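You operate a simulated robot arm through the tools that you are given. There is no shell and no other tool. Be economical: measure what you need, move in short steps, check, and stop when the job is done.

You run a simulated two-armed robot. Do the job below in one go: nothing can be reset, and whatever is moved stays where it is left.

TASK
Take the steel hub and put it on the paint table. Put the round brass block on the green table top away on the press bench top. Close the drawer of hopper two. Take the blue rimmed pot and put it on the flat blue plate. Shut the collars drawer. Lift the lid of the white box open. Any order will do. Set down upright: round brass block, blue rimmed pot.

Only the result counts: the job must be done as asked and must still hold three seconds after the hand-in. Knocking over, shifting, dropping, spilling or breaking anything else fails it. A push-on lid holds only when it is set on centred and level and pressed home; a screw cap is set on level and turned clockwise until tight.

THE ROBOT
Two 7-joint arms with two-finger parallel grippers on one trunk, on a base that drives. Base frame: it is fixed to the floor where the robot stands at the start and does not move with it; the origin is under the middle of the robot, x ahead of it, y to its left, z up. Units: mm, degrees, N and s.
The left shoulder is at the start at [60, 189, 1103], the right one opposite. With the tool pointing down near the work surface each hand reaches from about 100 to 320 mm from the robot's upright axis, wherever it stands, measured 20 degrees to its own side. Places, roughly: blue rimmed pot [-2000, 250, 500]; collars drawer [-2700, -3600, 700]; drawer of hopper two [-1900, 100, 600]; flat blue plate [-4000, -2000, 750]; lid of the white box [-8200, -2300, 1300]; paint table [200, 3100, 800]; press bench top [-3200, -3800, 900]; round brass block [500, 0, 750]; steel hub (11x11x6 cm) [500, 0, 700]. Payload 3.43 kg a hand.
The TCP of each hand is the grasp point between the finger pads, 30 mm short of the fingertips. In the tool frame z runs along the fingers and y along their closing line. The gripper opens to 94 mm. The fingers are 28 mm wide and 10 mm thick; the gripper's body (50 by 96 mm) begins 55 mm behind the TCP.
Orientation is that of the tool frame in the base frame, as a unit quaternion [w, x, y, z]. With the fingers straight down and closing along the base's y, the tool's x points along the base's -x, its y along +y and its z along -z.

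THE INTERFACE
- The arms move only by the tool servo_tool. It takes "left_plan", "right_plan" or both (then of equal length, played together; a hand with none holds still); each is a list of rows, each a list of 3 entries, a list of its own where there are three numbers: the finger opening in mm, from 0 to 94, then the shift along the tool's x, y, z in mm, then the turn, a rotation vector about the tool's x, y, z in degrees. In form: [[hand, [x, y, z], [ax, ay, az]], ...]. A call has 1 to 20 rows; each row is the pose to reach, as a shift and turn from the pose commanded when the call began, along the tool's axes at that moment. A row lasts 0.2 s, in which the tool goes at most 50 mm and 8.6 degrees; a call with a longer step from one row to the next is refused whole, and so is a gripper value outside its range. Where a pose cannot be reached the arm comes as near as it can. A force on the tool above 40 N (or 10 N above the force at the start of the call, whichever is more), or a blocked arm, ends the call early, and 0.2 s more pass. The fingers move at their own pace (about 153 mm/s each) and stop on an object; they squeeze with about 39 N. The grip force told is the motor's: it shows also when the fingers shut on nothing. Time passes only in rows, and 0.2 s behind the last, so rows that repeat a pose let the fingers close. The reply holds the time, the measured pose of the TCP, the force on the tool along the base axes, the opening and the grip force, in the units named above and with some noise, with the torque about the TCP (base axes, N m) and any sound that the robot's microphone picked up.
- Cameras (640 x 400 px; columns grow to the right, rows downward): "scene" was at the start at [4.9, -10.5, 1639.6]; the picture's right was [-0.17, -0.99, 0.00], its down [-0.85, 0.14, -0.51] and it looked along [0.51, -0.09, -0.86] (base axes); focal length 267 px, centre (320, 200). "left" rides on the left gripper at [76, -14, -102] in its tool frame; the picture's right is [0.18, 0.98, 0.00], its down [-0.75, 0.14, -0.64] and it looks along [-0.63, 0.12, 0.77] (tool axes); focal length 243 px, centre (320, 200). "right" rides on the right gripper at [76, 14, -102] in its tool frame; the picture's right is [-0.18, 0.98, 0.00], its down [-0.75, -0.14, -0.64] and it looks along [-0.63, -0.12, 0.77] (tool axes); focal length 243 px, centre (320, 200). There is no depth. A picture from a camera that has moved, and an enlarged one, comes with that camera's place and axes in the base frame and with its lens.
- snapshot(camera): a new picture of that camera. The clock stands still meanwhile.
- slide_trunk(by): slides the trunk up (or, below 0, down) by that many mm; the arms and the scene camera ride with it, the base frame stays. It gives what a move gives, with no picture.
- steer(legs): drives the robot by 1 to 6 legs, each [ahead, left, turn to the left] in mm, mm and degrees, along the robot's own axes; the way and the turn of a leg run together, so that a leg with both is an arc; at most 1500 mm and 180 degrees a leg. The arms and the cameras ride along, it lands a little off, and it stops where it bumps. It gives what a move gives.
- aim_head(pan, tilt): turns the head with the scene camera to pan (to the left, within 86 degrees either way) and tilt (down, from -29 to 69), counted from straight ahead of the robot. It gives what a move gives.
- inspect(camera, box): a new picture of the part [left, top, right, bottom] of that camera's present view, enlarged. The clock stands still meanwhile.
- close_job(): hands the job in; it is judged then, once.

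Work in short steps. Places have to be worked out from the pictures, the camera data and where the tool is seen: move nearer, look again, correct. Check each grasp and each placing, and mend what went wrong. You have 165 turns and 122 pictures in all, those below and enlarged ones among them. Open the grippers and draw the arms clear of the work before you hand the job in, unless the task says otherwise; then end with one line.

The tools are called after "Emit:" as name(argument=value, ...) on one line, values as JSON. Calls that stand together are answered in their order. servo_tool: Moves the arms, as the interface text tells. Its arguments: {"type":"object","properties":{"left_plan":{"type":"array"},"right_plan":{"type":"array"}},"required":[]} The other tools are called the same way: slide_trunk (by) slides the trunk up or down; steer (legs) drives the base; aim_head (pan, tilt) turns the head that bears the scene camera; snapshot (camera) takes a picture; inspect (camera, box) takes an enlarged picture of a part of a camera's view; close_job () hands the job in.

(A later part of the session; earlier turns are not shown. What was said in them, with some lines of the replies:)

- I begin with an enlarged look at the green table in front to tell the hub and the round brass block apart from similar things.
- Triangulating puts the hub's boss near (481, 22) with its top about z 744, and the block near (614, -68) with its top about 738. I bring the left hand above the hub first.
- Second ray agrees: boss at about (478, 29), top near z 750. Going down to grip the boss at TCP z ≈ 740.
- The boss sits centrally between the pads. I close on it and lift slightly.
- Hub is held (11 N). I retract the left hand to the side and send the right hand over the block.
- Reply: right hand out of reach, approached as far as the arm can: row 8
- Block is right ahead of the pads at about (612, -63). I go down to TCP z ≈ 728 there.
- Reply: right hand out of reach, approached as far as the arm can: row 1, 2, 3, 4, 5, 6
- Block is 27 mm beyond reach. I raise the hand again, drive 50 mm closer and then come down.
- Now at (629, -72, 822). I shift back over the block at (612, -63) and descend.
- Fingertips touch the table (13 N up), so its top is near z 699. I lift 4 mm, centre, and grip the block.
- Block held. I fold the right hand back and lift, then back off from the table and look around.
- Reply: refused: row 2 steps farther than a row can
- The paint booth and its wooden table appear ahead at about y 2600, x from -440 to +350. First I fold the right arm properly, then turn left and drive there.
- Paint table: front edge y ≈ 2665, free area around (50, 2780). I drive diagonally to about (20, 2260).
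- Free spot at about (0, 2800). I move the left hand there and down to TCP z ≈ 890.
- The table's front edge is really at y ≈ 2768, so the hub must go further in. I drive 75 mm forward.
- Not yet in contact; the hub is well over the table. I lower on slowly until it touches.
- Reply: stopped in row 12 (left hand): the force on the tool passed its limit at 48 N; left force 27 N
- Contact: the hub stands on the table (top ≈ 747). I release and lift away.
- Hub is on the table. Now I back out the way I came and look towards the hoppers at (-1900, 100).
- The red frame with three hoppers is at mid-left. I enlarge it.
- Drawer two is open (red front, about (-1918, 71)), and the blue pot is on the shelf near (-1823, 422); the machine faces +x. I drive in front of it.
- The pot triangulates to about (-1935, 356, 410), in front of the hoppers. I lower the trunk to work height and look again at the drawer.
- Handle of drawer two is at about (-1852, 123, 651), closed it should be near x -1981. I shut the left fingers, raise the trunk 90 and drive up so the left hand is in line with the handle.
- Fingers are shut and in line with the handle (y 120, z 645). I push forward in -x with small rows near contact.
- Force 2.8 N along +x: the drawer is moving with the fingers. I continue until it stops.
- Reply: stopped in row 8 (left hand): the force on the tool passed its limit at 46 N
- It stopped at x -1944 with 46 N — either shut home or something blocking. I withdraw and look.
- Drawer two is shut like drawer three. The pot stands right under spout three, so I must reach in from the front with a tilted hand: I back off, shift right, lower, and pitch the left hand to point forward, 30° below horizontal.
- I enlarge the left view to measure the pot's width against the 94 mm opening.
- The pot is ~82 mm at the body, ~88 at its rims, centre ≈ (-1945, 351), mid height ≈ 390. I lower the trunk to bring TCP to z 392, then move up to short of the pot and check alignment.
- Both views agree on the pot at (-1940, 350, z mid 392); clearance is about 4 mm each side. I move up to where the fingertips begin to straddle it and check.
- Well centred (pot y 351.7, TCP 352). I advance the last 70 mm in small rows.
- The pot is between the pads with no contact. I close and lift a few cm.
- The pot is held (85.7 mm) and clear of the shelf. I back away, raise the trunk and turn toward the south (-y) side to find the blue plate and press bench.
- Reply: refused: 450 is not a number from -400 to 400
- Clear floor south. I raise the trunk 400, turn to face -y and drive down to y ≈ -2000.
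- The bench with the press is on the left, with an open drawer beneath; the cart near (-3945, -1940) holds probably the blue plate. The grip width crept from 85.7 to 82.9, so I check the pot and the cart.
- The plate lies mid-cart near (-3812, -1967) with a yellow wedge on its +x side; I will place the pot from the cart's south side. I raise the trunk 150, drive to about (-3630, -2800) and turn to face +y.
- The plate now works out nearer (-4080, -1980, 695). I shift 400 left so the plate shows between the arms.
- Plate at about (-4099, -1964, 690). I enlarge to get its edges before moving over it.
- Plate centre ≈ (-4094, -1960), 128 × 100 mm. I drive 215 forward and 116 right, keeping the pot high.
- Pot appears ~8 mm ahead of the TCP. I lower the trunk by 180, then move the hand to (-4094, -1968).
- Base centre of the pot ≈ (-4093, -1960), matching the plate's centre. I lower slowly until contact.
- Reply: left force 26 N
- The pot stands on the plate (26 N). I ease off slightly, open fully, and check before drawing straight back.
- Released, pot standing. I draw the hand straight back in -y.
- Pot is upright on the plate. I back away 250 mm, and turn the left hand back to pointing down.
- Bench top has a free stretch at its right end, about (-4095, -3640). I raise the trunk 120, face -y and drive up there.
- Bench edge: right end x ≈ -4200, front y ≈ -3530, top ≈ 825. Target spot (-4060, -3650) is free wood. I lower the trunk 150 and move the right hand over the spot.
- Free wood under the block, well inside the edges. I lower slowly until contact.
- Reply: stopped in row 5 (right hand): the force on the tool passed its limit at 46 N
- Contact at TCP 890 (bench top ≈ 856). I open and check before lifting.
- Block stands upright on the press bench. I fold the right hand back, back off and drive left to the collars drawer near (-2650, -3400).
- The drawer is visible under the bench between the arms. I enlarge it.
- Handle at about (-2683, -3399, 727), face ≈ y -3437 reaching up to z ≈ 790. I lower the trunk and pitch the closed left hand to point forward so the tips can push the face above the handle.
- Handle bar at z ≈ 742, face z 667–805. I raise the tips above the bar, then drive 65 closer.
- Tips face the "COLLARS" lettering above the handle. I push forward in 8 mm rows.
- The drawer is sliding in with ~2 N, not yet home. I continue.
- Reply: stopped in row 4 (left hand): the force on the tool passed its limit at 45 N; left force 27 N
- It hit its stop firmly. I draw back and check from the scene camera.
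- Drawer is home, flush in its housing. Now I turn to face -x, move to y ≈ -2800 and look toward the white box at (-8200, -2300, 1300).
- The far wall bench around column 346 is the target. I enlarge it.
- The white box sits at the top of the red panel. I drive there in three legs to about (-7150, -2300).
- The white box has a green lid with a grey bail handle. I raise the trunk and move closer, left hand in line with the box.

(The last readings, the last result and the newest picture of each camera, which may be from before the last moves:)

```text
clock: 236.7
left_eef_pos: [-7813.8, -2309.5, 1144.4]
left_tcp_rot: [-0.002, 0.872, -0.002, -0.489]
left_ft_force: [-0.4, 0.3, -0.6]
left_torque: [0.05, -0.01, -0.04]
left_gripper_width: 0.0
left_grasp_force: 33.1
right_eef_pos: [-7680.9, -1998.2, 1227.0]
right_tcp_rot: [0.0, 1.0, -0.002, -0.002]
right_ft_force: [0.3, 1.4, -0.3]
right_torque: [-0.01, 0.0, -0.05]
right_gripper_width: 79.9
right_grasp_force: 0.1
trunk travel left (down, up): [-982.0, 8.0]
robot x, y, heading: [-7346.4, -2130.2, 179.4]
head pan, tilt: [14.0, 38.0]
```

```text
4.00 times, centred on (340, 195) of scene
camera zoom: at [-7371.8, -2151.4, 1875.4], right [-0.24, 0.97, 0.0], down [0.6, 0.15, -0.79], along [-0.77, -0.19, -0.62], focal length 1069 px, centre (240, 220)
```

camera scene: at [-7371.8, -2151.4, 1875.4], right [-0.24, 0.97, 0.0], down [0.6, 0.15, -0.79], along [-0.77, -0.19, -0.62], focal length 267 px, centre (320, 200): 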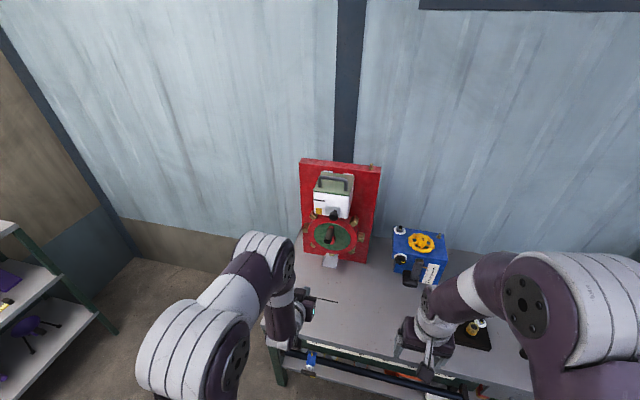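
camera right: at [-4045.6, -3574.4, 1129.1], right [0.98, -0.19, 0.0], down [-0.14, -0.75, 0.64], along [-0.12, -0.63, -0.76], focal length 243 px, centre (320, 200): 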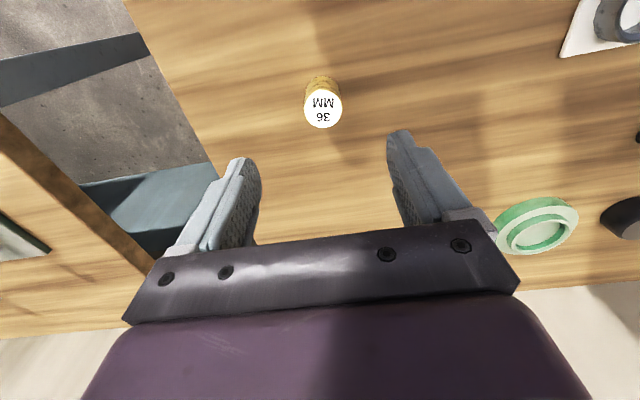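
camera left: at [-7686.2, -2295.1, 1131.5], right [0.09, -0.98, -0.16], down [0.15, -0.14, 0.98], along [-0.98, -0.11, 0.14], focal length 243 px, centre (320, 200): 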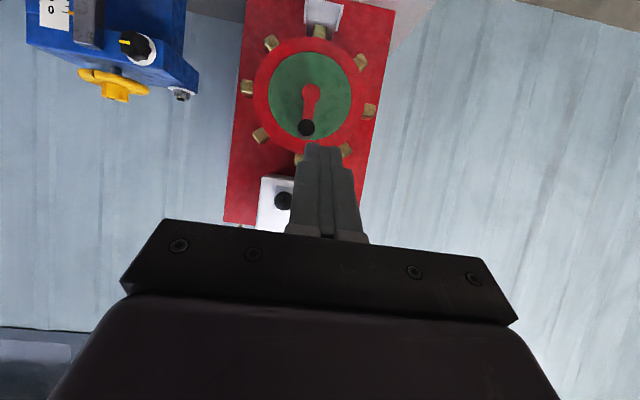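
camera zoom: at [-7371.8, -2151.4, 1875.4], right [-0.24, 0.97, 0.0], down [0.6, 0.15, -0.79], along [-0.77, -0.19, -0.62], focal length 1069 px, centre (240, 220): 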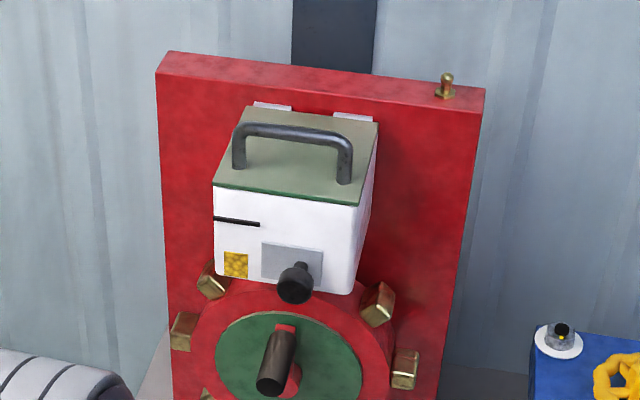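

Handle bar ≈ (-8207, -2306, 1315), hinge at the back ≈ x -8325, z 1265, so I want to pinch the bar with the fingers closing in the vertical plane. I raise the left hand 180, roll it 90° and open it a bit, well in front of the box.

Emit:
servo_tool(left_plan=[[20, [-14, 0, -8.4], [0, 0, 8.2]], [40, [-28, 0, -16.8], [0, 0, 16.4]], [60, [-42, 0, -25], [0, 0, 24.6]], [60, [-56, 0, -33.5], [0, 0, 32.8]], [60, [-70, 0, -42], [0, 0, 41]], [60, [-85, 0, -50], [0, 0, 49.2]], [60, [-99, 0, -58.5], [0, 0, 57.4]], [60, [-113, 0, -67], [0, 0, 65.6]], [60, [-127, 0, -75], [0, 0, 73.8]], [60, [-141, 0, -84], [0, 0, 82]], [60, [-155, 0, -92], [0, 0, 90]], [60, [-155, 0, -92], [0, 0, 90]]])

Emit:
snapshot(camera="scene")

```text
clock: 239.3
left_eef_pos: [-7815.9, -2308.5, 1325.3]
left_tcp_rot: [-0.344, -0.615, 0.618, 0.348]
left_ft_force: [0.3, 0.1, -0.1]
left_torque: [-0.01, 0.0, -0.02]
left_gripper_width: 60.0
left_grasp_force: 0.0
right_eef_pos: [-7679.7, -1996.8, 1225.9]
right_tcp_rot: [0.0, 1.0, -0.002, -0.002]
right_ft_force: [-0.6, 0.4, 0.0]
right_torque: [-0.01, 0.0, 0.01]
right_gripper_width: 80.2
right_grasp_force: 0.0
trunk travel left (down, up): [-982.0, 8.0]
robot x, y, heading: [-7347.2, -2130.0, 179.8]
head pan, tilt: [14.0, 38.0]
```

```text
42 pictures are left
camera scene: at [-7371.3, -2151.8, 1875.3], right [-0.24, 0.97, 0.0], down [0.6, 0.15, -0.79], along [-0.77, -0.19, -0.62], focal length 267 px, centre (320, 200)
```

scene: 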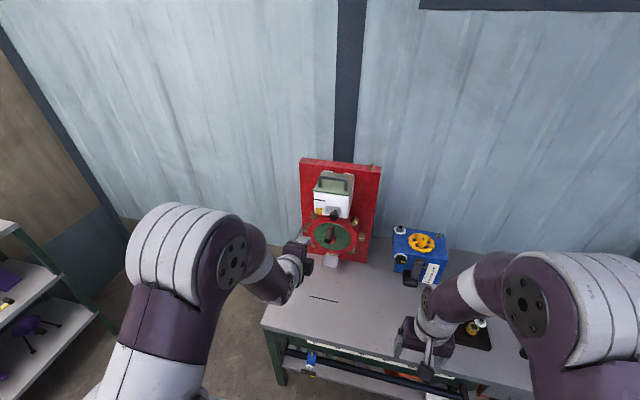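

The roll worked. Now I test how far the arm reaches forward at this height, staying short of the box.

Emit:
servo_tool(left_plan=[[60, [0, 21, 34], [0, 0, 0]], [60, [0, 42, 68], [0, 0, 0]], [60, [0, 62, 102], [0, 0, 0]], [60, [0, 83, 136], [0, 0, 0]], [60, [0, 104, 171], [0, 0, 0]], [60, [0, 125, 205], [0, 0, 0]], [60, [0, 143, 235], [0, 0, 0]], [60, [0, 143, 235], [0, 0, 0]]])

```text
clock: 241.1
left_eef_pos: [-8091.5, -2304.9, 1324.9]
left_tcp_rot: [-0.344, -0.616, 0.618, 0.347]
left_ft_force: [-0.3, 0.2, -0.7]
left_torque: [-0.06, 0.0, -0.01]
left_gripper_width: 60.2
left_grasp_force: 0.0
right_eef_pos: [-7679.8, -1997.6, 1226.3]
right_tcp_rot: [0.0, 1.0, -0.002, -0.002]
right_ft_force: [-0.1, 0.3, -0.1]
right_torque: [-0.01, 0.02, 0.0]
right_gripper_width: 80.0
right_grasp_force: 0.0
trunk travel left (down, up): [-982.0, 8.0]
robot x, y, heading: [-7343.9, -2129.9, 179.8]
head pan, tilt: [14.0, 38.0]
```

Reach 747 mm is fine. I pull back 80, drive 110 closer, and view the handle with both cameras.

Emit:
servo_tool(left_plan=[[60, [0, -21, -34], [0, 0, 0]], [60, [0, -41, -68], [0, 0, 0]], [60, [0, -52, -85], [0, 0, 0]]])

Emit:
steer(legs=[[110, 0, 0]])

Emit:
inspect(camera="scene", box=[260, 150, 420, 270])

Emit:
snapshot(camera="left")

```text
clock: 241.9
left_eef_pos: [-7993.8, -2306.3, 1325.8]
left_tcp_rot: [-0.345, -0.616, 0.618, 0.347]
left_ft_force: [0.9, 0.3, 0.4]
left_torque: [0.02, 0.02, 0.01]
left_gripper_width: 59.7
left_grasp_force: 0.1
right_eef_pos: [-7679.4, -1998.3, 1227.4]
right_tcp_rot: [0.0, 1.0, -0.001, -0.002]
right_ft_force: [0.1, -0.3, 0.1]
right_torque: [-0.01, 0.02, 0.01]
right_gripper_width: 80.1
right_grasp_force: 0.0
trunk travel left (down, up): [-982.0, 8.0]
robot x, y, heading: [-7348.3, -2132.4, 179.8]
head pan, tilt: [14.0, 38.0]
```

```text
clock: 243.1
left_eef_pos: [-8100.0, -2303.6, 1327.7]
left_tcp_rot: [-0.345, -0.613, 0.619, 0.349]
left_ft_force: [0.0, 0.4, -0.1]
left_torque: [0.01, -0.02, -0.01]
left_gripper_width: 60.1
left_grasp_force: 0.1
right_eef_pos: [-7784.8, -1995.4, 1228.4]
right_tcp_rot: [0.0, 1.0, -0.004, -0.003]
right_ft_force: [1.1, 0.4, 0.8]
right_torque: [-0.03, 0.01, 0.01]
right_gripper_width: 80.1
right_grasp_force: 0.1
trunk travel left (down, up): [-982.0, 8.0]
robot x, y, heading: [-7451.7, -2127.3, 179.6]
head pan, tilt: [14.0, 38.0]
```

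```text
3.33 times, centred on (340, 210) of scene
camera zoom: at [-7475.3, -2151.0, 1875.4], right [-0.23, 0.97, 0.0], down [0.6, 0.14, -0.79], along [-0.77, -0.18, -0.61], focal length 891 px, centre (253, 167)
```

zoom: 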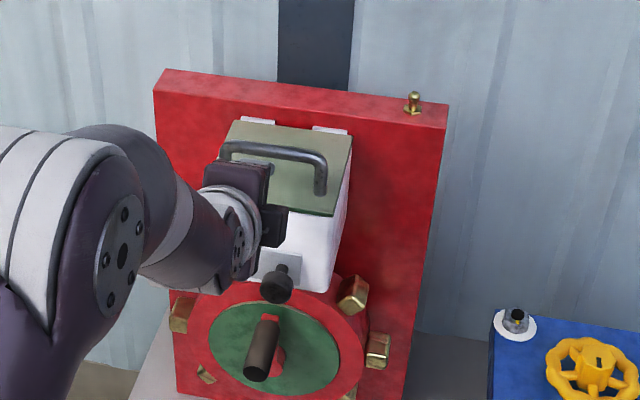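

```text
40 pictures are left
camera left: at [-8004.5, -2381.1, 1367.4], right [-0.51, -0.18, 0.84], down [0.48, 0.75, 0.46], along [-0.71, 0.64, -0.29], focal length 243 px, centre (320, 200)
```

left: 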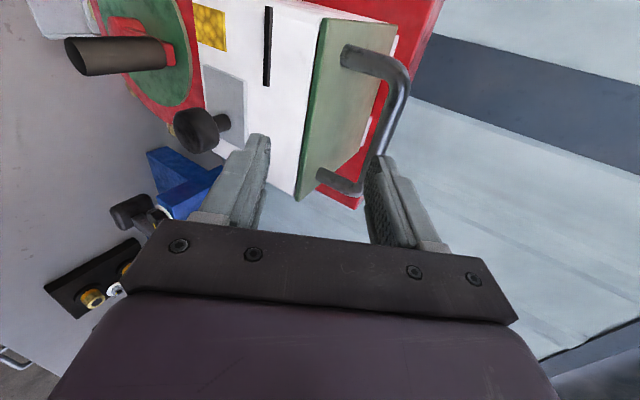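

Handle bar centre now fixes at ≈ (-8213, -2302, 1326). I go to a pre-grasp 60 mm before it along the finger axis, with a 40 mm opening.

Emit:
servo_tool(left_plan=[[40, [0, 28, 0], [0, 0, 0]], [40, [0, 57, 0], [0, 0, 0]], [40, [0, 57, 20], [0, 0, 0]], [40, [0, 57, 38], [0, 0, 0]], [40, [0, 57, 38], [0, 0, 0]]])

Emit:
snapshot(camera="left")

Emit:
inspect(camera="scene", box=[260, 150, 420, 270])

```text
clock: 244.3
left_eef_pos: [-8164.8, -2302.7, 1354.0]
left_tcp_rot: [-0.345, -0.615, 0.618, 0.349]
left_ft_force: [0.7, 0.9, 0.6]
left_torque: [0.04, 0.0, 0.03]
left_gripper_width: 39.9
left_grasp_force: 0.0
right_eef_pos: [-7785.6, -1995.8, 1227.3]
right_tcp_rot: [0.0, 1.0, -0.004, -0.003]
right_ft_force: [-0.6, -0.2, 0.1]
right_torque: [0.01, 0.0, -0.01]
right_gripper_width: 79.9
right_grasp_force: 0.0
trunk travel left (down, up): [-982.0, 8.0]
robot x, y, heading: [-7455.1, -2127.5, 179.6]
head pan, tilt: [14.0, 38.0]
```

```text
39 pictures are left
camera left: at [-8069.1, -2380.5, 1394.2], right [-0.51, -0.18, 0.84], down [0.48, 0.75, 0.46], along [-0.71, 0.64, -0.3], focal length 243 px, centre (320, 200)
```

left: 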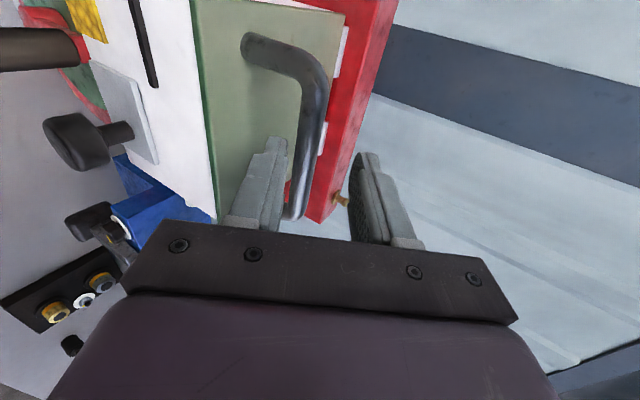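

```text
3.33 times, centred on (340, 210) of scene
camera zoom: at [-7477.4, -2150.8, 1875.4], right [-0.23, 0.97, 0.0], down [0.6, 0.14, -0.79], along [-0.77, -0.18, -0.61], focal length 891 px, centre (253, 167)
```

zoom: 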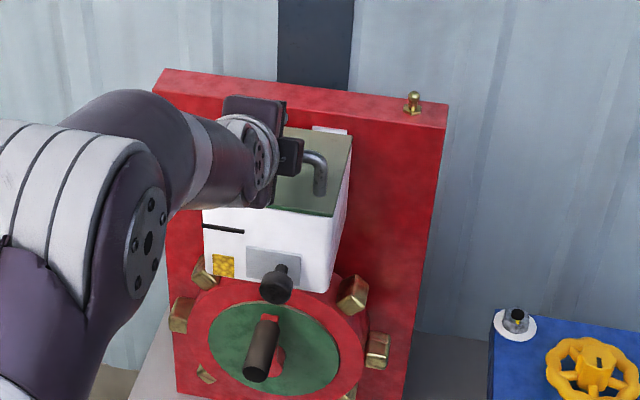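

Two-view slopes place the bar at x ≈ -8189, z ≈ 1330: 33 mm ahead and 8 mm low of the hand axis. I correct and slide the fingers over it.

Emit:
servo_tool(left_plan=[[40, [2, -6, 0], [0, 0, 0]], [40, [2, -6, 8], [0, 0, 0]], [40, [2, -6, 16], [0, 0, 0]], [40, [2, -6, 24], [0, 0, 0]], [40, [2, -6, 28], [0, 0, 0]], [40, [2, -6, 28], [0, 0, 0]]])

Emit:
snapshot(camera="left")

```text
clock: 245.7
left_eef_pos: [-8187.9, -2304.7, 1335.0]
left_tcp_rot: [-0.344, -0.614, 0.619, 0.349]
left_ft_force: [0.2, 0.2, 0.6]
left_torque: [-0.02, 0.01, 0.05]
left_gripper_width: 40.0
left_grasp_force: 0.1
right_eef_pos: [-7788.4, -1996.1, 1227.8]
right_tcp_rot: [0.0, 1.0, -0.004, -0.002]
right_ft_force: [0.9, 0.5, 0.3]
right_torque: [0.02, 0.04, 0.01]
right_gripper_width: 79.9
right_grasp_force: 0.1
trunk travel left (down, up): [-982.0, 8.0]
robot x, y, heading: [-7455.5, -2128.6, 179.3]
head pan, tilt: [14.0, 38.0]
```

```text
37 pictures are left
camera left: at [-8091.8, -2382.0, 1374.8], right [-0.51, -0.18, 0.84], down [0.48, 0.75, 0.46], along [-0.71, 0.64, -0.3], focal length 243 px, centre (320, 200)
```

left: 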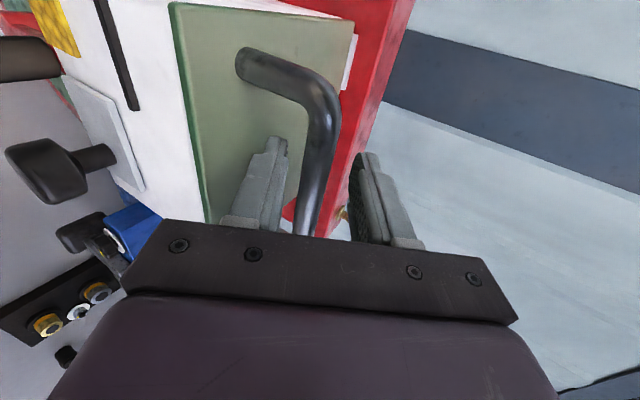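

The bar lies between the pads, 6 mm low. I centre on it and close.

Emit:
servo_tool(left_plan=[[40, [0, -5, 2], [0, 0, 0]], [25, [0, -5, 2], [0, 0, 0]], [10, [0, -5, 2], [0, 0, 0]], [5, [0, -5, 2], [0, 0, 0]], [5, [0, -5, 2], [0, 0, 0]]])

Emit:
snapshot(camera="left")

```text
clock: 246.9
left_eef_pos: [-8186.0, -2303.2, 1331.0]
left_tcp_rot: [-0.345, -0.614, 0.619, 0.348]
left_ft_force: [-3.1, -0.2, 4.8]
left_torque: [0.11, 0.02, 0.08]
left_gripper_width: 18.1
left_grasp_force: 45.1
right_eef_pos: [-7789.2, -1994.7, 1227.4]
right_tcp_rot: [-0.001, 1.0, -0.005, -0.002]
right_ft_force: [-0.9, 0.5, 0.0]
right_torque: [-0.03, -0.01, -0.01]
right_gripper_width: 79.9
right_grasp_force: 0.0
trunk travel left (down, up): [-982.0, 8.0]
robot x, y, heading: [-7452.8, -2135.7, 179.5]
head pan, tilt: [14.0, 38.0]
```

```text
36 pictures are left
camera left: at [-8091.3, -2381.5, 1369.8], right [-0.51, -0.18, 0.84], down [0.48, 0.75, 0.46], along [-0.71, 0.64, -0.3], focal length 243 px, centre (320, 200)
```

left: 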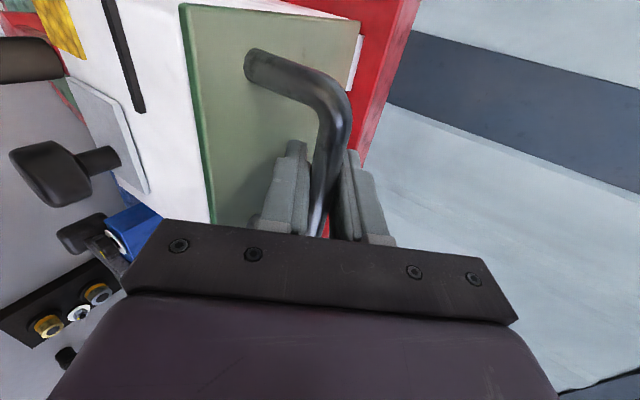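

The bar is gripped (18 mm). I lift it along the hinge arc (radius ≈ 137 mm), first to about 30°, tilting the hand along by half.

Emit:
servo_tool(left_plan=[[0, [0, 11.6, -1], [-2.5, 0, 0]], [0, [0, 23.5, -1], [-5, 0, 0]], [0, [0, 35.4, 0], [-7.5, 0, 0]], [0, [0, 47.2, 2.2], [-10, 0, 0]], [0, [0, 58.7, 5.3], [-12.5, 0, 0]], [0, [0, 69.9, 9.5], [-15, 0, 0]], [0, [0, 69.9, 9.5], [-15, 0, 0]]])

Emit:
snapshot(camera="left")

```text
clock: 248.5
left_eef_pos: [-8229.5, -2304.0, 1383.4]
left_tcp_rot: [-0.422, -0.564, 0.568, 0.426]
left_ft_force: [1.0, 2.6, -5.1]
left_torque: [0.06, -0.15, -0.09]
left_gripper_width: 18.2
left_grasp_force: 45.0
right_eef_pos: [-7788.7, -1993.5, 1225.8]
right_tcp_rot: [-0.001, 1.0, -0.004, -0.002]
right_ft_force: [0.7, 0.1, -0.1]
right_torque: [-0.02, 0.02, 0.04]
right_gripper_width: 79.9
right_grasp_force: 0.1
trunk travel left (down, up): [-982.0, 8.0]
robot x, y, heading: [-7456.1, -2128.4, 179.4]
head pan, tilt: [14.0, 38.0]
```

```text
35 pictures are left
camera left: at [-8126.7, -2381.8, 1397.9], right [-0.28, -0.18, 0.94], down [0.58, 0.75, 0.32], along [-0.76, 0.64, -0.1], focal length 243 px, centre (320, 200)
```

left: 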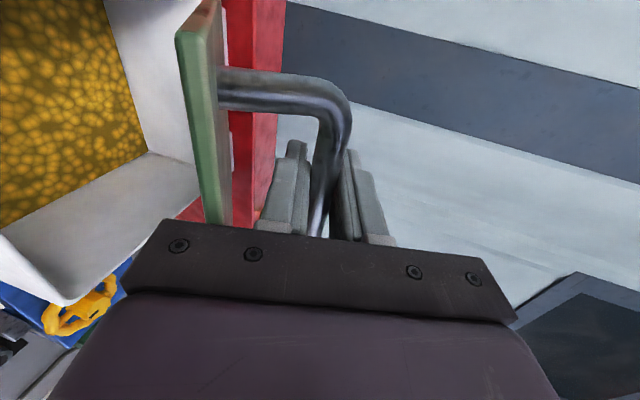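

The lid is opening cleanly with little force. I continue along the arc to about 60°.

Emit:
servo_tool(left_plan=[[0, [0, 9, 7.9], [-2.5, 0, 0]], [0, [0, 17.1, 16.6], [-5, 0, 0]], [0, [0, 24.7, 25.9], [-7.5, 0, 0]], [0, [0, 31.3, 35.8], [-10, 0, 0]], [0, [0, 37, 46.3], [-12.5, 0, 0]], [0, [0, 41.7, 57.3], [-15, 0, 0]], [0, [0, 41.7, 57.3], [-15, 0, 0]]])

Emit:
snapshot(camera="left")

Emit:
snapshot(camera="scene")

```text
clock: 249.3
left_eef_pos: [-8245.9, -2304.6, 1394.2]
left_tcp_rot: [-0.45, -0.542, 0.546, 0.453]
left_ft_force: [32.8, 1.6, 9.2]
left_torque: [0.37, -3.01, -0.4]
left_gripper_width: 17.8
left_grasp_force: 44.7
right_eef_pos: [-7778.8, -1996.1, 1229.4]
right_tcp_rot: [0.0, 1.0, -0.003, -0.006]
right_ft_force: [1.2, 0.0, 0.0]
right_torque: [0.0, -0.04, 0.05]
right_gripper_width: 80.2
right_grasp_force: 0.0
trunk travel left (down, up): [-982.0, 8.0]
robot x, y, heading: [-7452.3, -2129.7, 179.6]
head pan, tilt: [14.0, 38.0]
stopped in row 4 (left hand): the force on the tool passed its limit at 49 N (the readings are from after the stop); the commanded pose is now the measured one
```

```text
34 pictures are left
camera left: at [-8142.3, -2381.9, 1398.2], right [-0.18, -0.18, 0.97], down [0.61, 0.75, 0.26], along [-0.77, 0.64, -0.02], focal length 243 px, centre (320, 200)
```

left: 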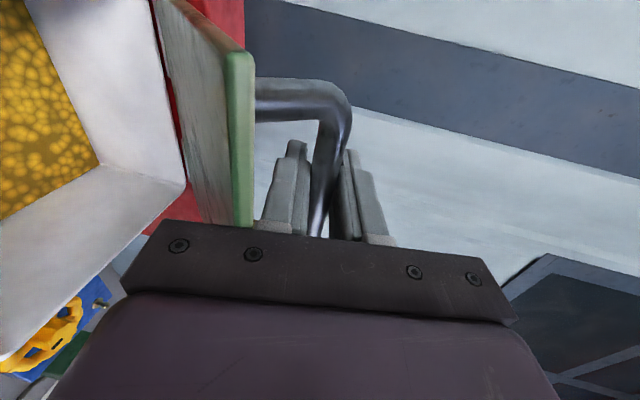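

```text
33 pictures are left
camera scene: at [-7464.7, -2149.8, 1875.9], right [-0.23, 0.97, 0.0], down [0.59, 0.14, -0.79], along [-0.77, -0.19, -0.61], focal length 267 px, centre (320, 200)
```

scene: 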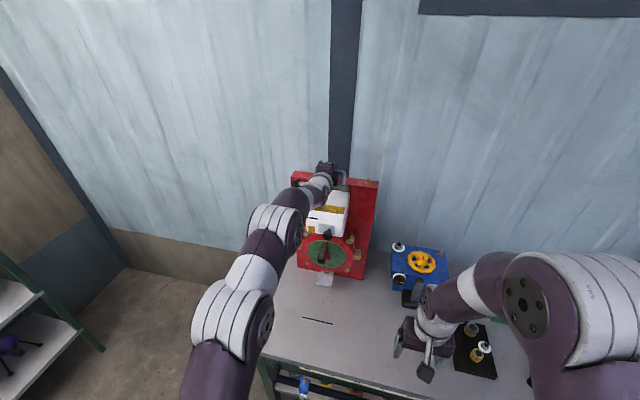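

The lid edge meets the palm at about 38°, blocking further motion with this grip. I test whether the hinge holds by itself: loosening the fingers a little with the lower finger still under the bar as a catch.

Emit:
servo_tool(left_plan=[[28, [0, 0, -4], [0, 0, 0]], [50, [0, 0, -4], [0, 0, 0]], [50, [0, 0, -4], [0, 0, 0]], [50, [0, 0, -4], [0, 0, 0]]])

Emit:
snapshot(camera="left")

```text
clock: 250.3
left_eef_pos: [-8241.7, -2305.5, 1397.6]
left_tcp_rot: [-0.451, -0.54, 0.545, 0.456]
left_ft_force: [27.7, -0.7, 22.4]
left_torque: [0.32, -2.02, 0.59]
left_gripper_width: 36.4
left_grasp_force: 0.2
right_eef_pos: [-7778.3, -1994.5, 1229.2]
right_tcp_rot: [0.002, 1.0, -0.004, -0.006]
right_ft_force: [0.9, 0.2, -0.2]
right_torque: [-0.01, 0.01, 0.01]
right_gripper_width: 80.2
right_grasp_force: 0.0
trunk travel left (down, up): [-982.0, 8.0]
robot x, y, heading: [-7453.3, -2132.0, 179.6]
head pan, tilt: [14.0, 38.0]
```

```text
32 pictures are left
camera left: at [-8138.4, -2381.8, 1400.3], right [-0.18, -0.18, 0.97], down [0.61, 0.75, 0.25], along [-0.77, 0.64, -0.02], focal length 243 px, centre (320, 200)
```

left: 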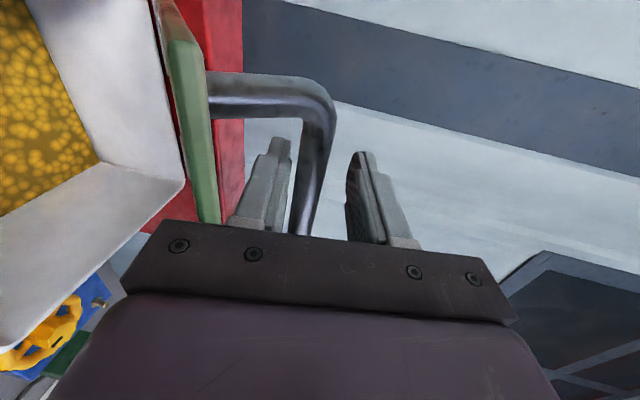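

The lower finger is pressing on the lid. I narrow the opening to 30 and relieve the push, to see whether the bar falls onto the lower finger or stays.

Emit:
servo_tool(left_plan=[[32, [0, 0, -3], [0, 0, 0]], [32, [0, 0, -6], [0, 0, 0]], [32, [0, 0, -8], [0, 0, 0]], [32, [0, 0, -8], [0, 0, 0]]])

Emit:
snapshot(camera="left")

```text
clock: 251.3
left_eef_pos: [-8239.7, -2304.2, 1393.1]
left_tcp_rot: [-0.448, -0.542, 0.547, 0.454]
left_ft_force: [16.7, 0.9, 8.9]
left_torque: [-0.2, -0.98, 0.48]
left_gripper_width: 32.0
left_grasp_force: 0.1
right_eef_pos: [-7782.4, -1995.2, 1228.4]
right_tcp_rot: [0.001, 1.0, -0.003, -0.004]
right_ft_force: [0.5, -0.3, 0.6]
right_torque: [-0.04, -0.01, -0.03]
right_gripper_width: 80.0
right_grasp_force: 0.1
trunk travel left (down, up): [-982.0, 8.0]
robot x, y, heading: [-7451.7, -2134.9, 179.4]
head pan, tilt: [14.0, 38.0]
```

```text
31 pictures are left
camera left: at [-8136.0, -2381.9, 1396.7], right [-0.19, -0.18, 0.97], down [0.61, 0.75, 0.26], along [-0.77, 0.64, -0.03], focal length 243 px, centre (320, 200)
```

left: 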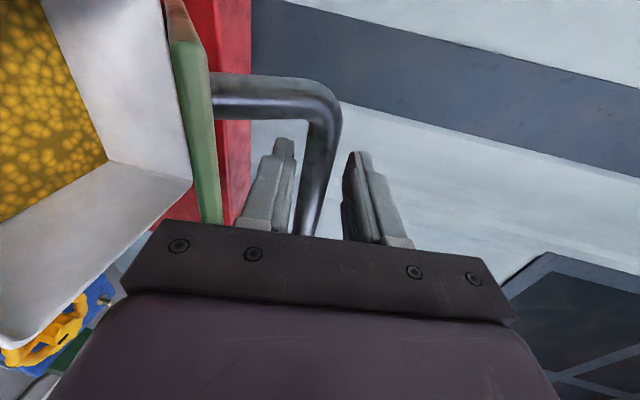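

There is still 17 N pressing on the palm. I back off another 12 mm and re-check the lid.

Emit:
servo_tool(left_plan=[[32, [0, 0, -5], [0, 0, 0]], [32, [0, 0, -10], [0, 0, 0]], [32, [0, 0, -14], [0, 0, 0]], [32, [0, 0, -14], [0, 0, 0]], [32, [0, 0, -14], [0, 0, 0]]])

Emit:
snapshot(camera="left")

```text
clock: 252.5
left_eef_pos: [-8233.4, -2307.8, 1392.3]
left_tcp_rot: [-0.448, -0.543, 0.547, 0.452]
left_ft_force: [-0.7, 0.1, 0.1]
left_torque: [0.02, -0.02, -0.01]
left_gripper_width: 31.9
left_grasp_force: 0.1
right_eef_pos: [-7787.6, -1995.7, 1227.4]
right_tcp_rot: [0.001, 1.0, -0.004, -0.002]
right_ft_force: [0.0, -0.8, -0.7]
right_torque: [-0.01, 0.0, -0.01]
right_gripper_width: 80.0
right_grasp_force: 0.0
trunk travel left (down, up): [-982.0, 8.0]
robot x, y, heading: [-7454.0, -2133.5, 179.6]
head pan, tilt: [14.0, 38.0]
```

```text
30 pictures are left
camera left: at [-8128.7, -2383.6, 1396.5], right [-0.19, -0.18, 0.96], down [0.61, 0.75, 0.26], along [-0.77, 0.64, -0.03], focal length 243 px, centre (320, 200)
```

left: 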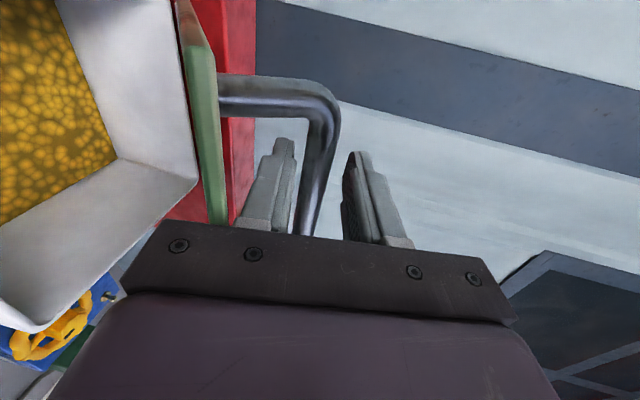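

Forces are zero though the bar is free between the fingers, so the lid stays up by itself (friction hinge). I withdraw the fingers along their axis and check.

Emit:
servo_tool(left_plan=[[34, [0, 0, -10], [0, 0, 0]], [34, [0, 0, -20], [0, 0, 0]], [34, [0, 0, -35], [0, 0, 0]], [34, [0, 0, -55], [0, 0, 0]], [34, [0, 0, -80], [0, 0, 0]], [34, [0, 0, -110], [0, 0, 0]], [34, [0, 0, -110], [0, 0, 0]]])

Emit:
snapshot(camera="left")

Emit:
inspect(camera="scene", box=[260, 130, 420, 270])

```text
clock: 254.1
left_eef_pos: [-8123.1, -2306.5, 1416.4]
left_tcp_rot: [-0.447, -0.544, 0.547, 0.452]
left_ft_force: [0.7, 0.0, 0.6]
left_torque: [0.0, 0.0, 0.01]
left_gripper_width: 34.2
left_grasp_force: 0.1
right_eef_pos: [-7788.8, -1996.1, 1227.1]
right_tcp_rot: [0.0, 1.0, -0.004, -0.002]
right_ft_force: [0.8, 0.0, 0.6]
right_torque: [-0.01, 0.02, 0.0]
right_gripper_width: 80.1
right_grasp_force: 0.1
trunk travel left (down, up): [-982.0, 8.0]
robot x, y, heading: [-7452.1, -2133.3, 179.5]
head pan, tilt: [14.0, 38.0]
```

```text
29 pictures are left
camera left: at [-8019.1, -2384.9, 1420.3], right [-0.19, -0.18, 0.96], down [0.61, 0.75, 0.26], along [-0.77, 0.64, -0.03], focal length 243 px, centre (320, 200)
```

left: 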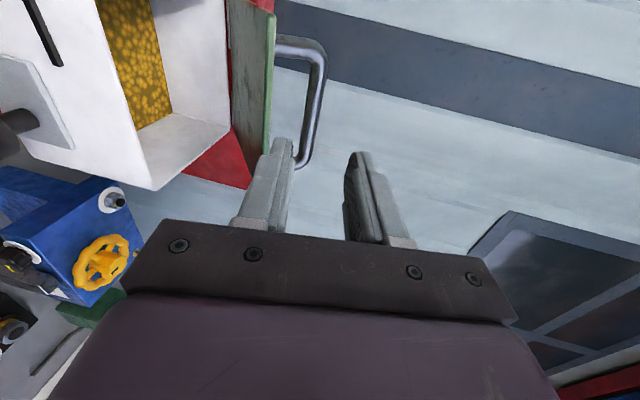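

```text
2.86 times, centred on (340, 200) of scene
camera zoom: at [-7480.2, -2150.9, 1875.3], right [-0.23, 0.97, 0.0], down [0.6, 0.14, -0.79], along [-0.77, -0.18, -0.62], focal length 764 px, centre (263, 200)
```

zoom: 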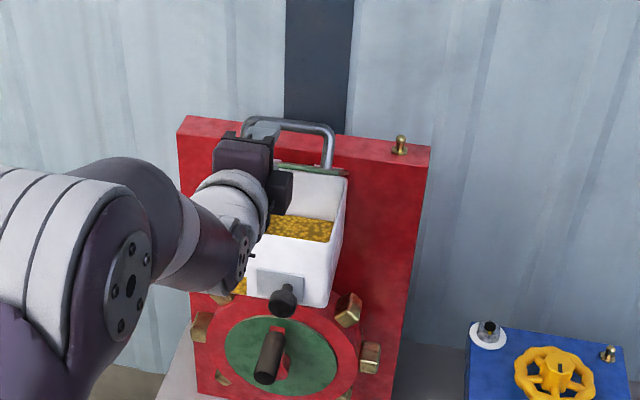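

The lid indeed stays raised. I close the fingers, lower to z ≈ 1345 in front of the lid, then push its underside back.

Emit:
servo_tool(left_plan=[[10, [0, -35, 6.7], [0, 0, 0]], [0, [0, -70, 13.4], [0, 0, 0]], [0, [0, -70, 13.4], [0, 0, 0]], [0, [0, -66, 33], [0, 0, 0]], [0, [0, -62, 53], [0, 0, 0]], [0, [0, -59, 68], [0, 0, 0]], [0, [0, -57, 78], [0, 0, 0]], [0, [0, -55, 88], [0, 0, 0]], [0, [0, -53, 98], [0, 0, 0]]])

Emit:
snapshot(camera="left")

```text
clock: 256.1
left_eef_pos: [-8207.9, -2304.5, 1345.9]
left_tcp_rot: [-0.448, -0.543, 0.547, 0.453]
left_ft_force: [2.2, 0.5, -0.3]
left_torque: [-0.02, -0.02, 0.06]
left_gripper_width: 0.0
left_grasp_force: 33.1
right_eef_pos: [-7786.6, -1996.6, 1228.0]
right_tcp_rot: [-0.001, 1.0, -0.004, -0.002]
right_ft_force: [0.5, -0.2, 1.3]
right_torque: [-0.02, 0.01, 0.01]
right_gripper_width: 80.0
right_grasp_force: 0.0
trunk travel left (down, up): [-982.0, 8.0]
robot x, y, heading: [-7453.3, -2128.2, 179.7]
head pan, tilt: [14.0, 38.0]
```

```text
27 pictures are left
camera left: at [-8105.2, -2382.1, 1348.7], right [-0.19, -0.18, 0.96], down [0.61, 0.75, 0.26], along [-0.77, 0.64, -0.03], focal length 243 px, centre (320, 200)
```

left: 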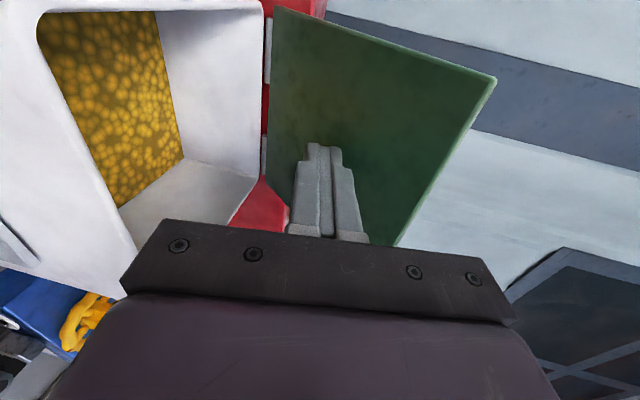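

The fist now touches the lid's underside (2 N) and swings it. I push on about 65 mm.

Emit:
servo_tool(left_plan=[[0, [0, 3, 10], [0, 0, 0]], [0, [0, 6, 20], [0, 0, 0]], [0, [0, 9, 30], [0, 0, 0]], [0, [0, 12, 40], [0, 0, 0]], [0, [0, 15, 49], [0, 0, 0]], [0, [0, 18, 57], [0, 0, 0]], [0, [0, 20, 64], [0, 0, 0]], [0, [0, 20, 64], [0, 0, 0]]])

Emit:
snapshot(camera="left")

```text
clock: 257.9
left_eef_pos: [-8274.4, -2305.4, 1350.0]
left_tcp_rot: [-0.447, -0.543, 0.548, 0.453]
left_ft_force: [2.6, 2.0, -1.1]
left_torque: [0.04, -0.11, -0.01]
left_gripper_width: 0.0
left_grasp_force: 32.7
right_eef_pos: [-7787.8, -1995.7, 1226.0]
right_tcp_rot: [0.0, 1.0, -0.003, -0.002]
right_ft_force: [-0.2, -0.1, -0.4]
right_torque: [-0.04, 0.02, -0.01]
right_gripper_width: 79.9
right_grasp_force: 0.0
trunk travel left (down, up): [-982.0, 8.0]
robot x, y, heading: [-7451.3, -2130.3, 179.7]
head pan, tilt: [14.0, 38.0]
```

```text
26 pictures are left
camera left: at [-8171.5, -2382.8, 1354.2], right [-0.19, -0.18, 0.96], down [0.61, 0.75, 0.26], along [-0.77, 0.64, -0.03], focal length 243 px, centre (320, 200)
```

left: 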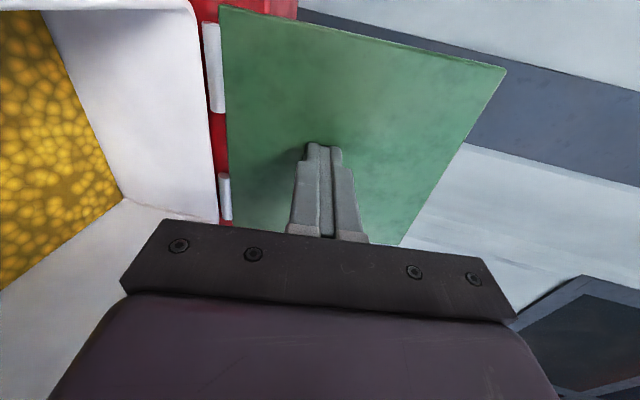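

The lid is near vertical. I move the fist up to push nearer the lid's free edge and carry it past vertical.

Emit:
servo_tool(left_plan=[[0, [0, 0, -12], [0, 0, 0]], [0, [0, 24, -17], [0, 0, 0]], [0, [0, 47, -21], [0, 0, 0]], [0, [0, 49, -9], [0, 0, 0]], [0, [0, 51, 1], [0, 0, 0]], [0, [0, 53, 9], [0, 0, 0]], [0, [0, 54, 16], [0, 0, 0]], [0, [0, 55, 23], [0, 0, 0]], [0, [0, 56, 30], [0, 0, 0]], [0, [0, 56, 30], [0, 0, 0]]])

Emit:
snapshot(camera="left")

```text
clock: 260.1
left_eef_pos: [-8301.6, -2304.1, 1400.8]
left_tcp_rot: [-0.449, -0.542, 0.546, 0.455]
left_ft_force: [8.8, -0.9, 5.6]
left_torque: [-0.09, 0.05, 0.12]
left_gripper_width: 0.0
left_grasp_force: 32.8
left hand out of reach, approached as far as the arm can: row 8, 9, 10
right_eef_pos: [-7784.6, -1996.6, 1228.3]
right_tcp_rot: [0.0, 1.0, -0.003, -0.004]
right_ft_force: [0.1, -1.1, 0.2]
right_torque: [0.02, -0.04, 0.0]
right_gripper_width: 79.6
right_grasp_force: 0.0
trunk travel left (down, up): [-982.0, 8.0]
robot x, y, heading: [-7452.4, -2126.6, 179.8]
head pan, tilt: [14.0, 38.0]
```

```text
25 pictures are left
camera left: at [-8198.6, -2382.1, 1405.2], right [-0.18, -0.18, 0.97], down [0.61, 0.75, 0.26], along [-0.77, 0.64, -0.02], focal length 243 px, centre (320, 200)
```

left: 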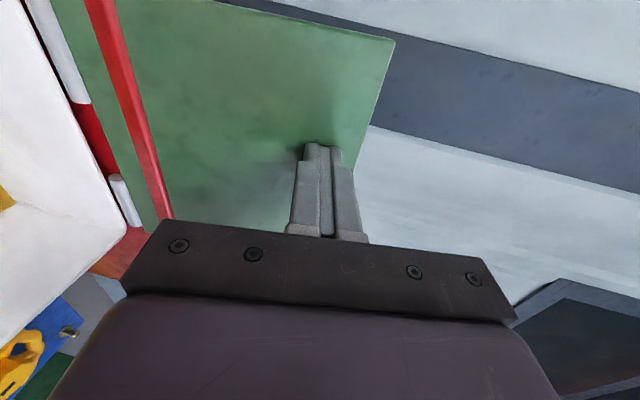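

The lid is now past vertical (~98°). I withdraw the hand and check that it stays.

Emit:
servo_tool(left_plan=[[0, [0, 0, -20], [0, 0, 0]], [0, [0, 0, -50], [0, 0, 0]], [0, [0, 0, -90], [0, 0, 0]], [0, [0, 0, -135], [0, 0, 0]], [0, [0, 0, -180], [0, 0, 0]], [0, [0, 0, -225], [0, 0, 0]], [0, [0, 0, -270], [0, 0, 0]], [0, [0, 0, -310], [0, 0, 0]], [0, [0, 0, -310], [0, 0, 0]]])

Emit:
inspect(camera="scene", box=[260, 110, 420, 270])

```text
clock: 262.1
left_eef_pos: [-8002.8, -2309.8, 1458.3]
left_tcp_rot: [-0.447, -0.543, 0.548, 0.452]
left_ft_force: [0.0, 0.7, -1.0]
left_torque: [-0.03, 0.03, -0.04]
left_gripper_width: 0.0
left_grasp_force: 33.0
right_eef_pos: [-7789.2, -1995.6, 1225.6]
right_tcp_rot: [0.0, 1.0, -0.004, -0.002]
right_ft_force: [0.4, -0.1, -0.4]
right_torque: [0.03, 0.01, 0.01]
right_gripper_width: 80.0
right_grasp_force: 0.1
trunk travel left (down, up): [-982.0, 8.0]
robot x, y, heading: [-7453.7, -2131.9, 179.5]
head pan, tilt: [14.0, 38.0]
```

```text
2.50 times, centred on (340, 190) of scene
camera zoom: at [-7480.5, -2150.8, 1875.3], right [-0.23, 0.97, 0.0], down [0.6, 0.14, -0.79], along [-0.77, -0.18, -0.62], focal length 668 px, centre (270, 225)
```

zoom: 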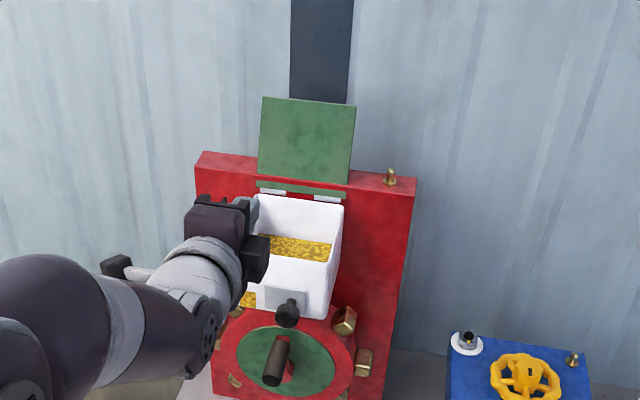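

The lid stands fully open. I back the robot away, open both grippers and take a last look.

Emit:
steer(legs=[[-450, 0, 0]])

Emit:
servo_tool(left_plan=[[40, [0, 0, 0], [0, 0, 0]], [94, [0, 0, 0], [0, 0, 0]], [94, [0, 0, 0], [0, 0, 0]], [94, [0, 0, 0], [0, 0, 0]]], right_plan=[[90, [0, 0, 0], [0, 0, 0]], [94, [0, 0, 0], [0, 0, 0]], [94, [0, 0, 0], [0, 0, 0]], [94, [0, 0, 0], [0, 0, 0]]])

Emit:
snapshot(camera="scene")

```text
clock: 264.8
left_eef_pos: [-7561.4, -2311.5, 1458.5]
left_tcp_rot: [-0.447, -0.544, 0.548, 0.453]
left_ft_force: [0.7, -0.9, 0.7]
left_torque: [0.01, -0.06, -0.01]
left_gripper_width: 0.2
left_grasp_force: 32.7
right_eef_pos: [-7345.5, -1998.5, 1226.9]
right_tcp_rot: [0.0, 1.0, -0.004, -0.001]
right_ft_force: [0.2, -0.9, -0.6]
right_torque: [-0.01, 0.0, 0.02]
right_gripper_width: 80.2
right_grasp_force: 0.0
trunk travel left (down, up): [-982.0, 8.0]
robot x, y, heading: [-7010.3, -2131.2, 179.4]
head pan, tilt: [14.0, 38.0]
```

```text
clock: 265.8
left_eef_pos: [-7558.6, -2311.1, 1461.2]
left_tcp_rot: [-0.447, -0.543, 0.548, 0.453]
left_ft_force: [0.0, 1.2, -1.3]
left_torque: [0.0, 0.03, 0.01]
left_gripper_width: 94.0
left_grasp_force: 0.1
right_eef_pos: [-7343.6, -2000.0, 1227.1]
right_tcp_rot: [0.0, 1.0, -0.004, -0.002]
right_ft_force: [0.0, 0.4, 0.5]
right_torque: [-0.01, -0.02, 0.03]
right_gripper_width: 94.1
right_grasp_force: 0.2
trunk travel left (down, up): [-982.0, 8.0]
robot x, y, heading: [-7011.7, -2135.6, 179.3]
head pan, tilt: [14.0, 38.0]
```

```text
23 pictures are left
camera scene: at [-7035.9, -2154.9, 1875.3], right [-0.23, 0.97, 0.0], down [0.6, 0.14, -0.79], along [-0.77, -0.18, -0.62], focal length 267 px, centre (320, 200)
```

scene: 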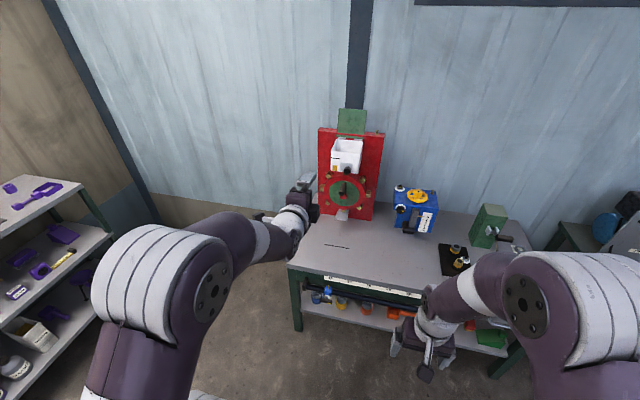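

All six parts are done and each was seen in place: hub on the paint table, block on the press bench, pot on the plate, both drawers shut, and the lid open and still standing. I hand the job in.

Emit:
close_job()

```text
The job is handed in.
```

The job is handed in with all six parts done: the hub is on the paint table, the brass block stands upright on the press bench top, and the blue rimmed pot stands upright on the blue plate. Hopper two's drawer and the collars drawer are shut, and the white box's lid is open.
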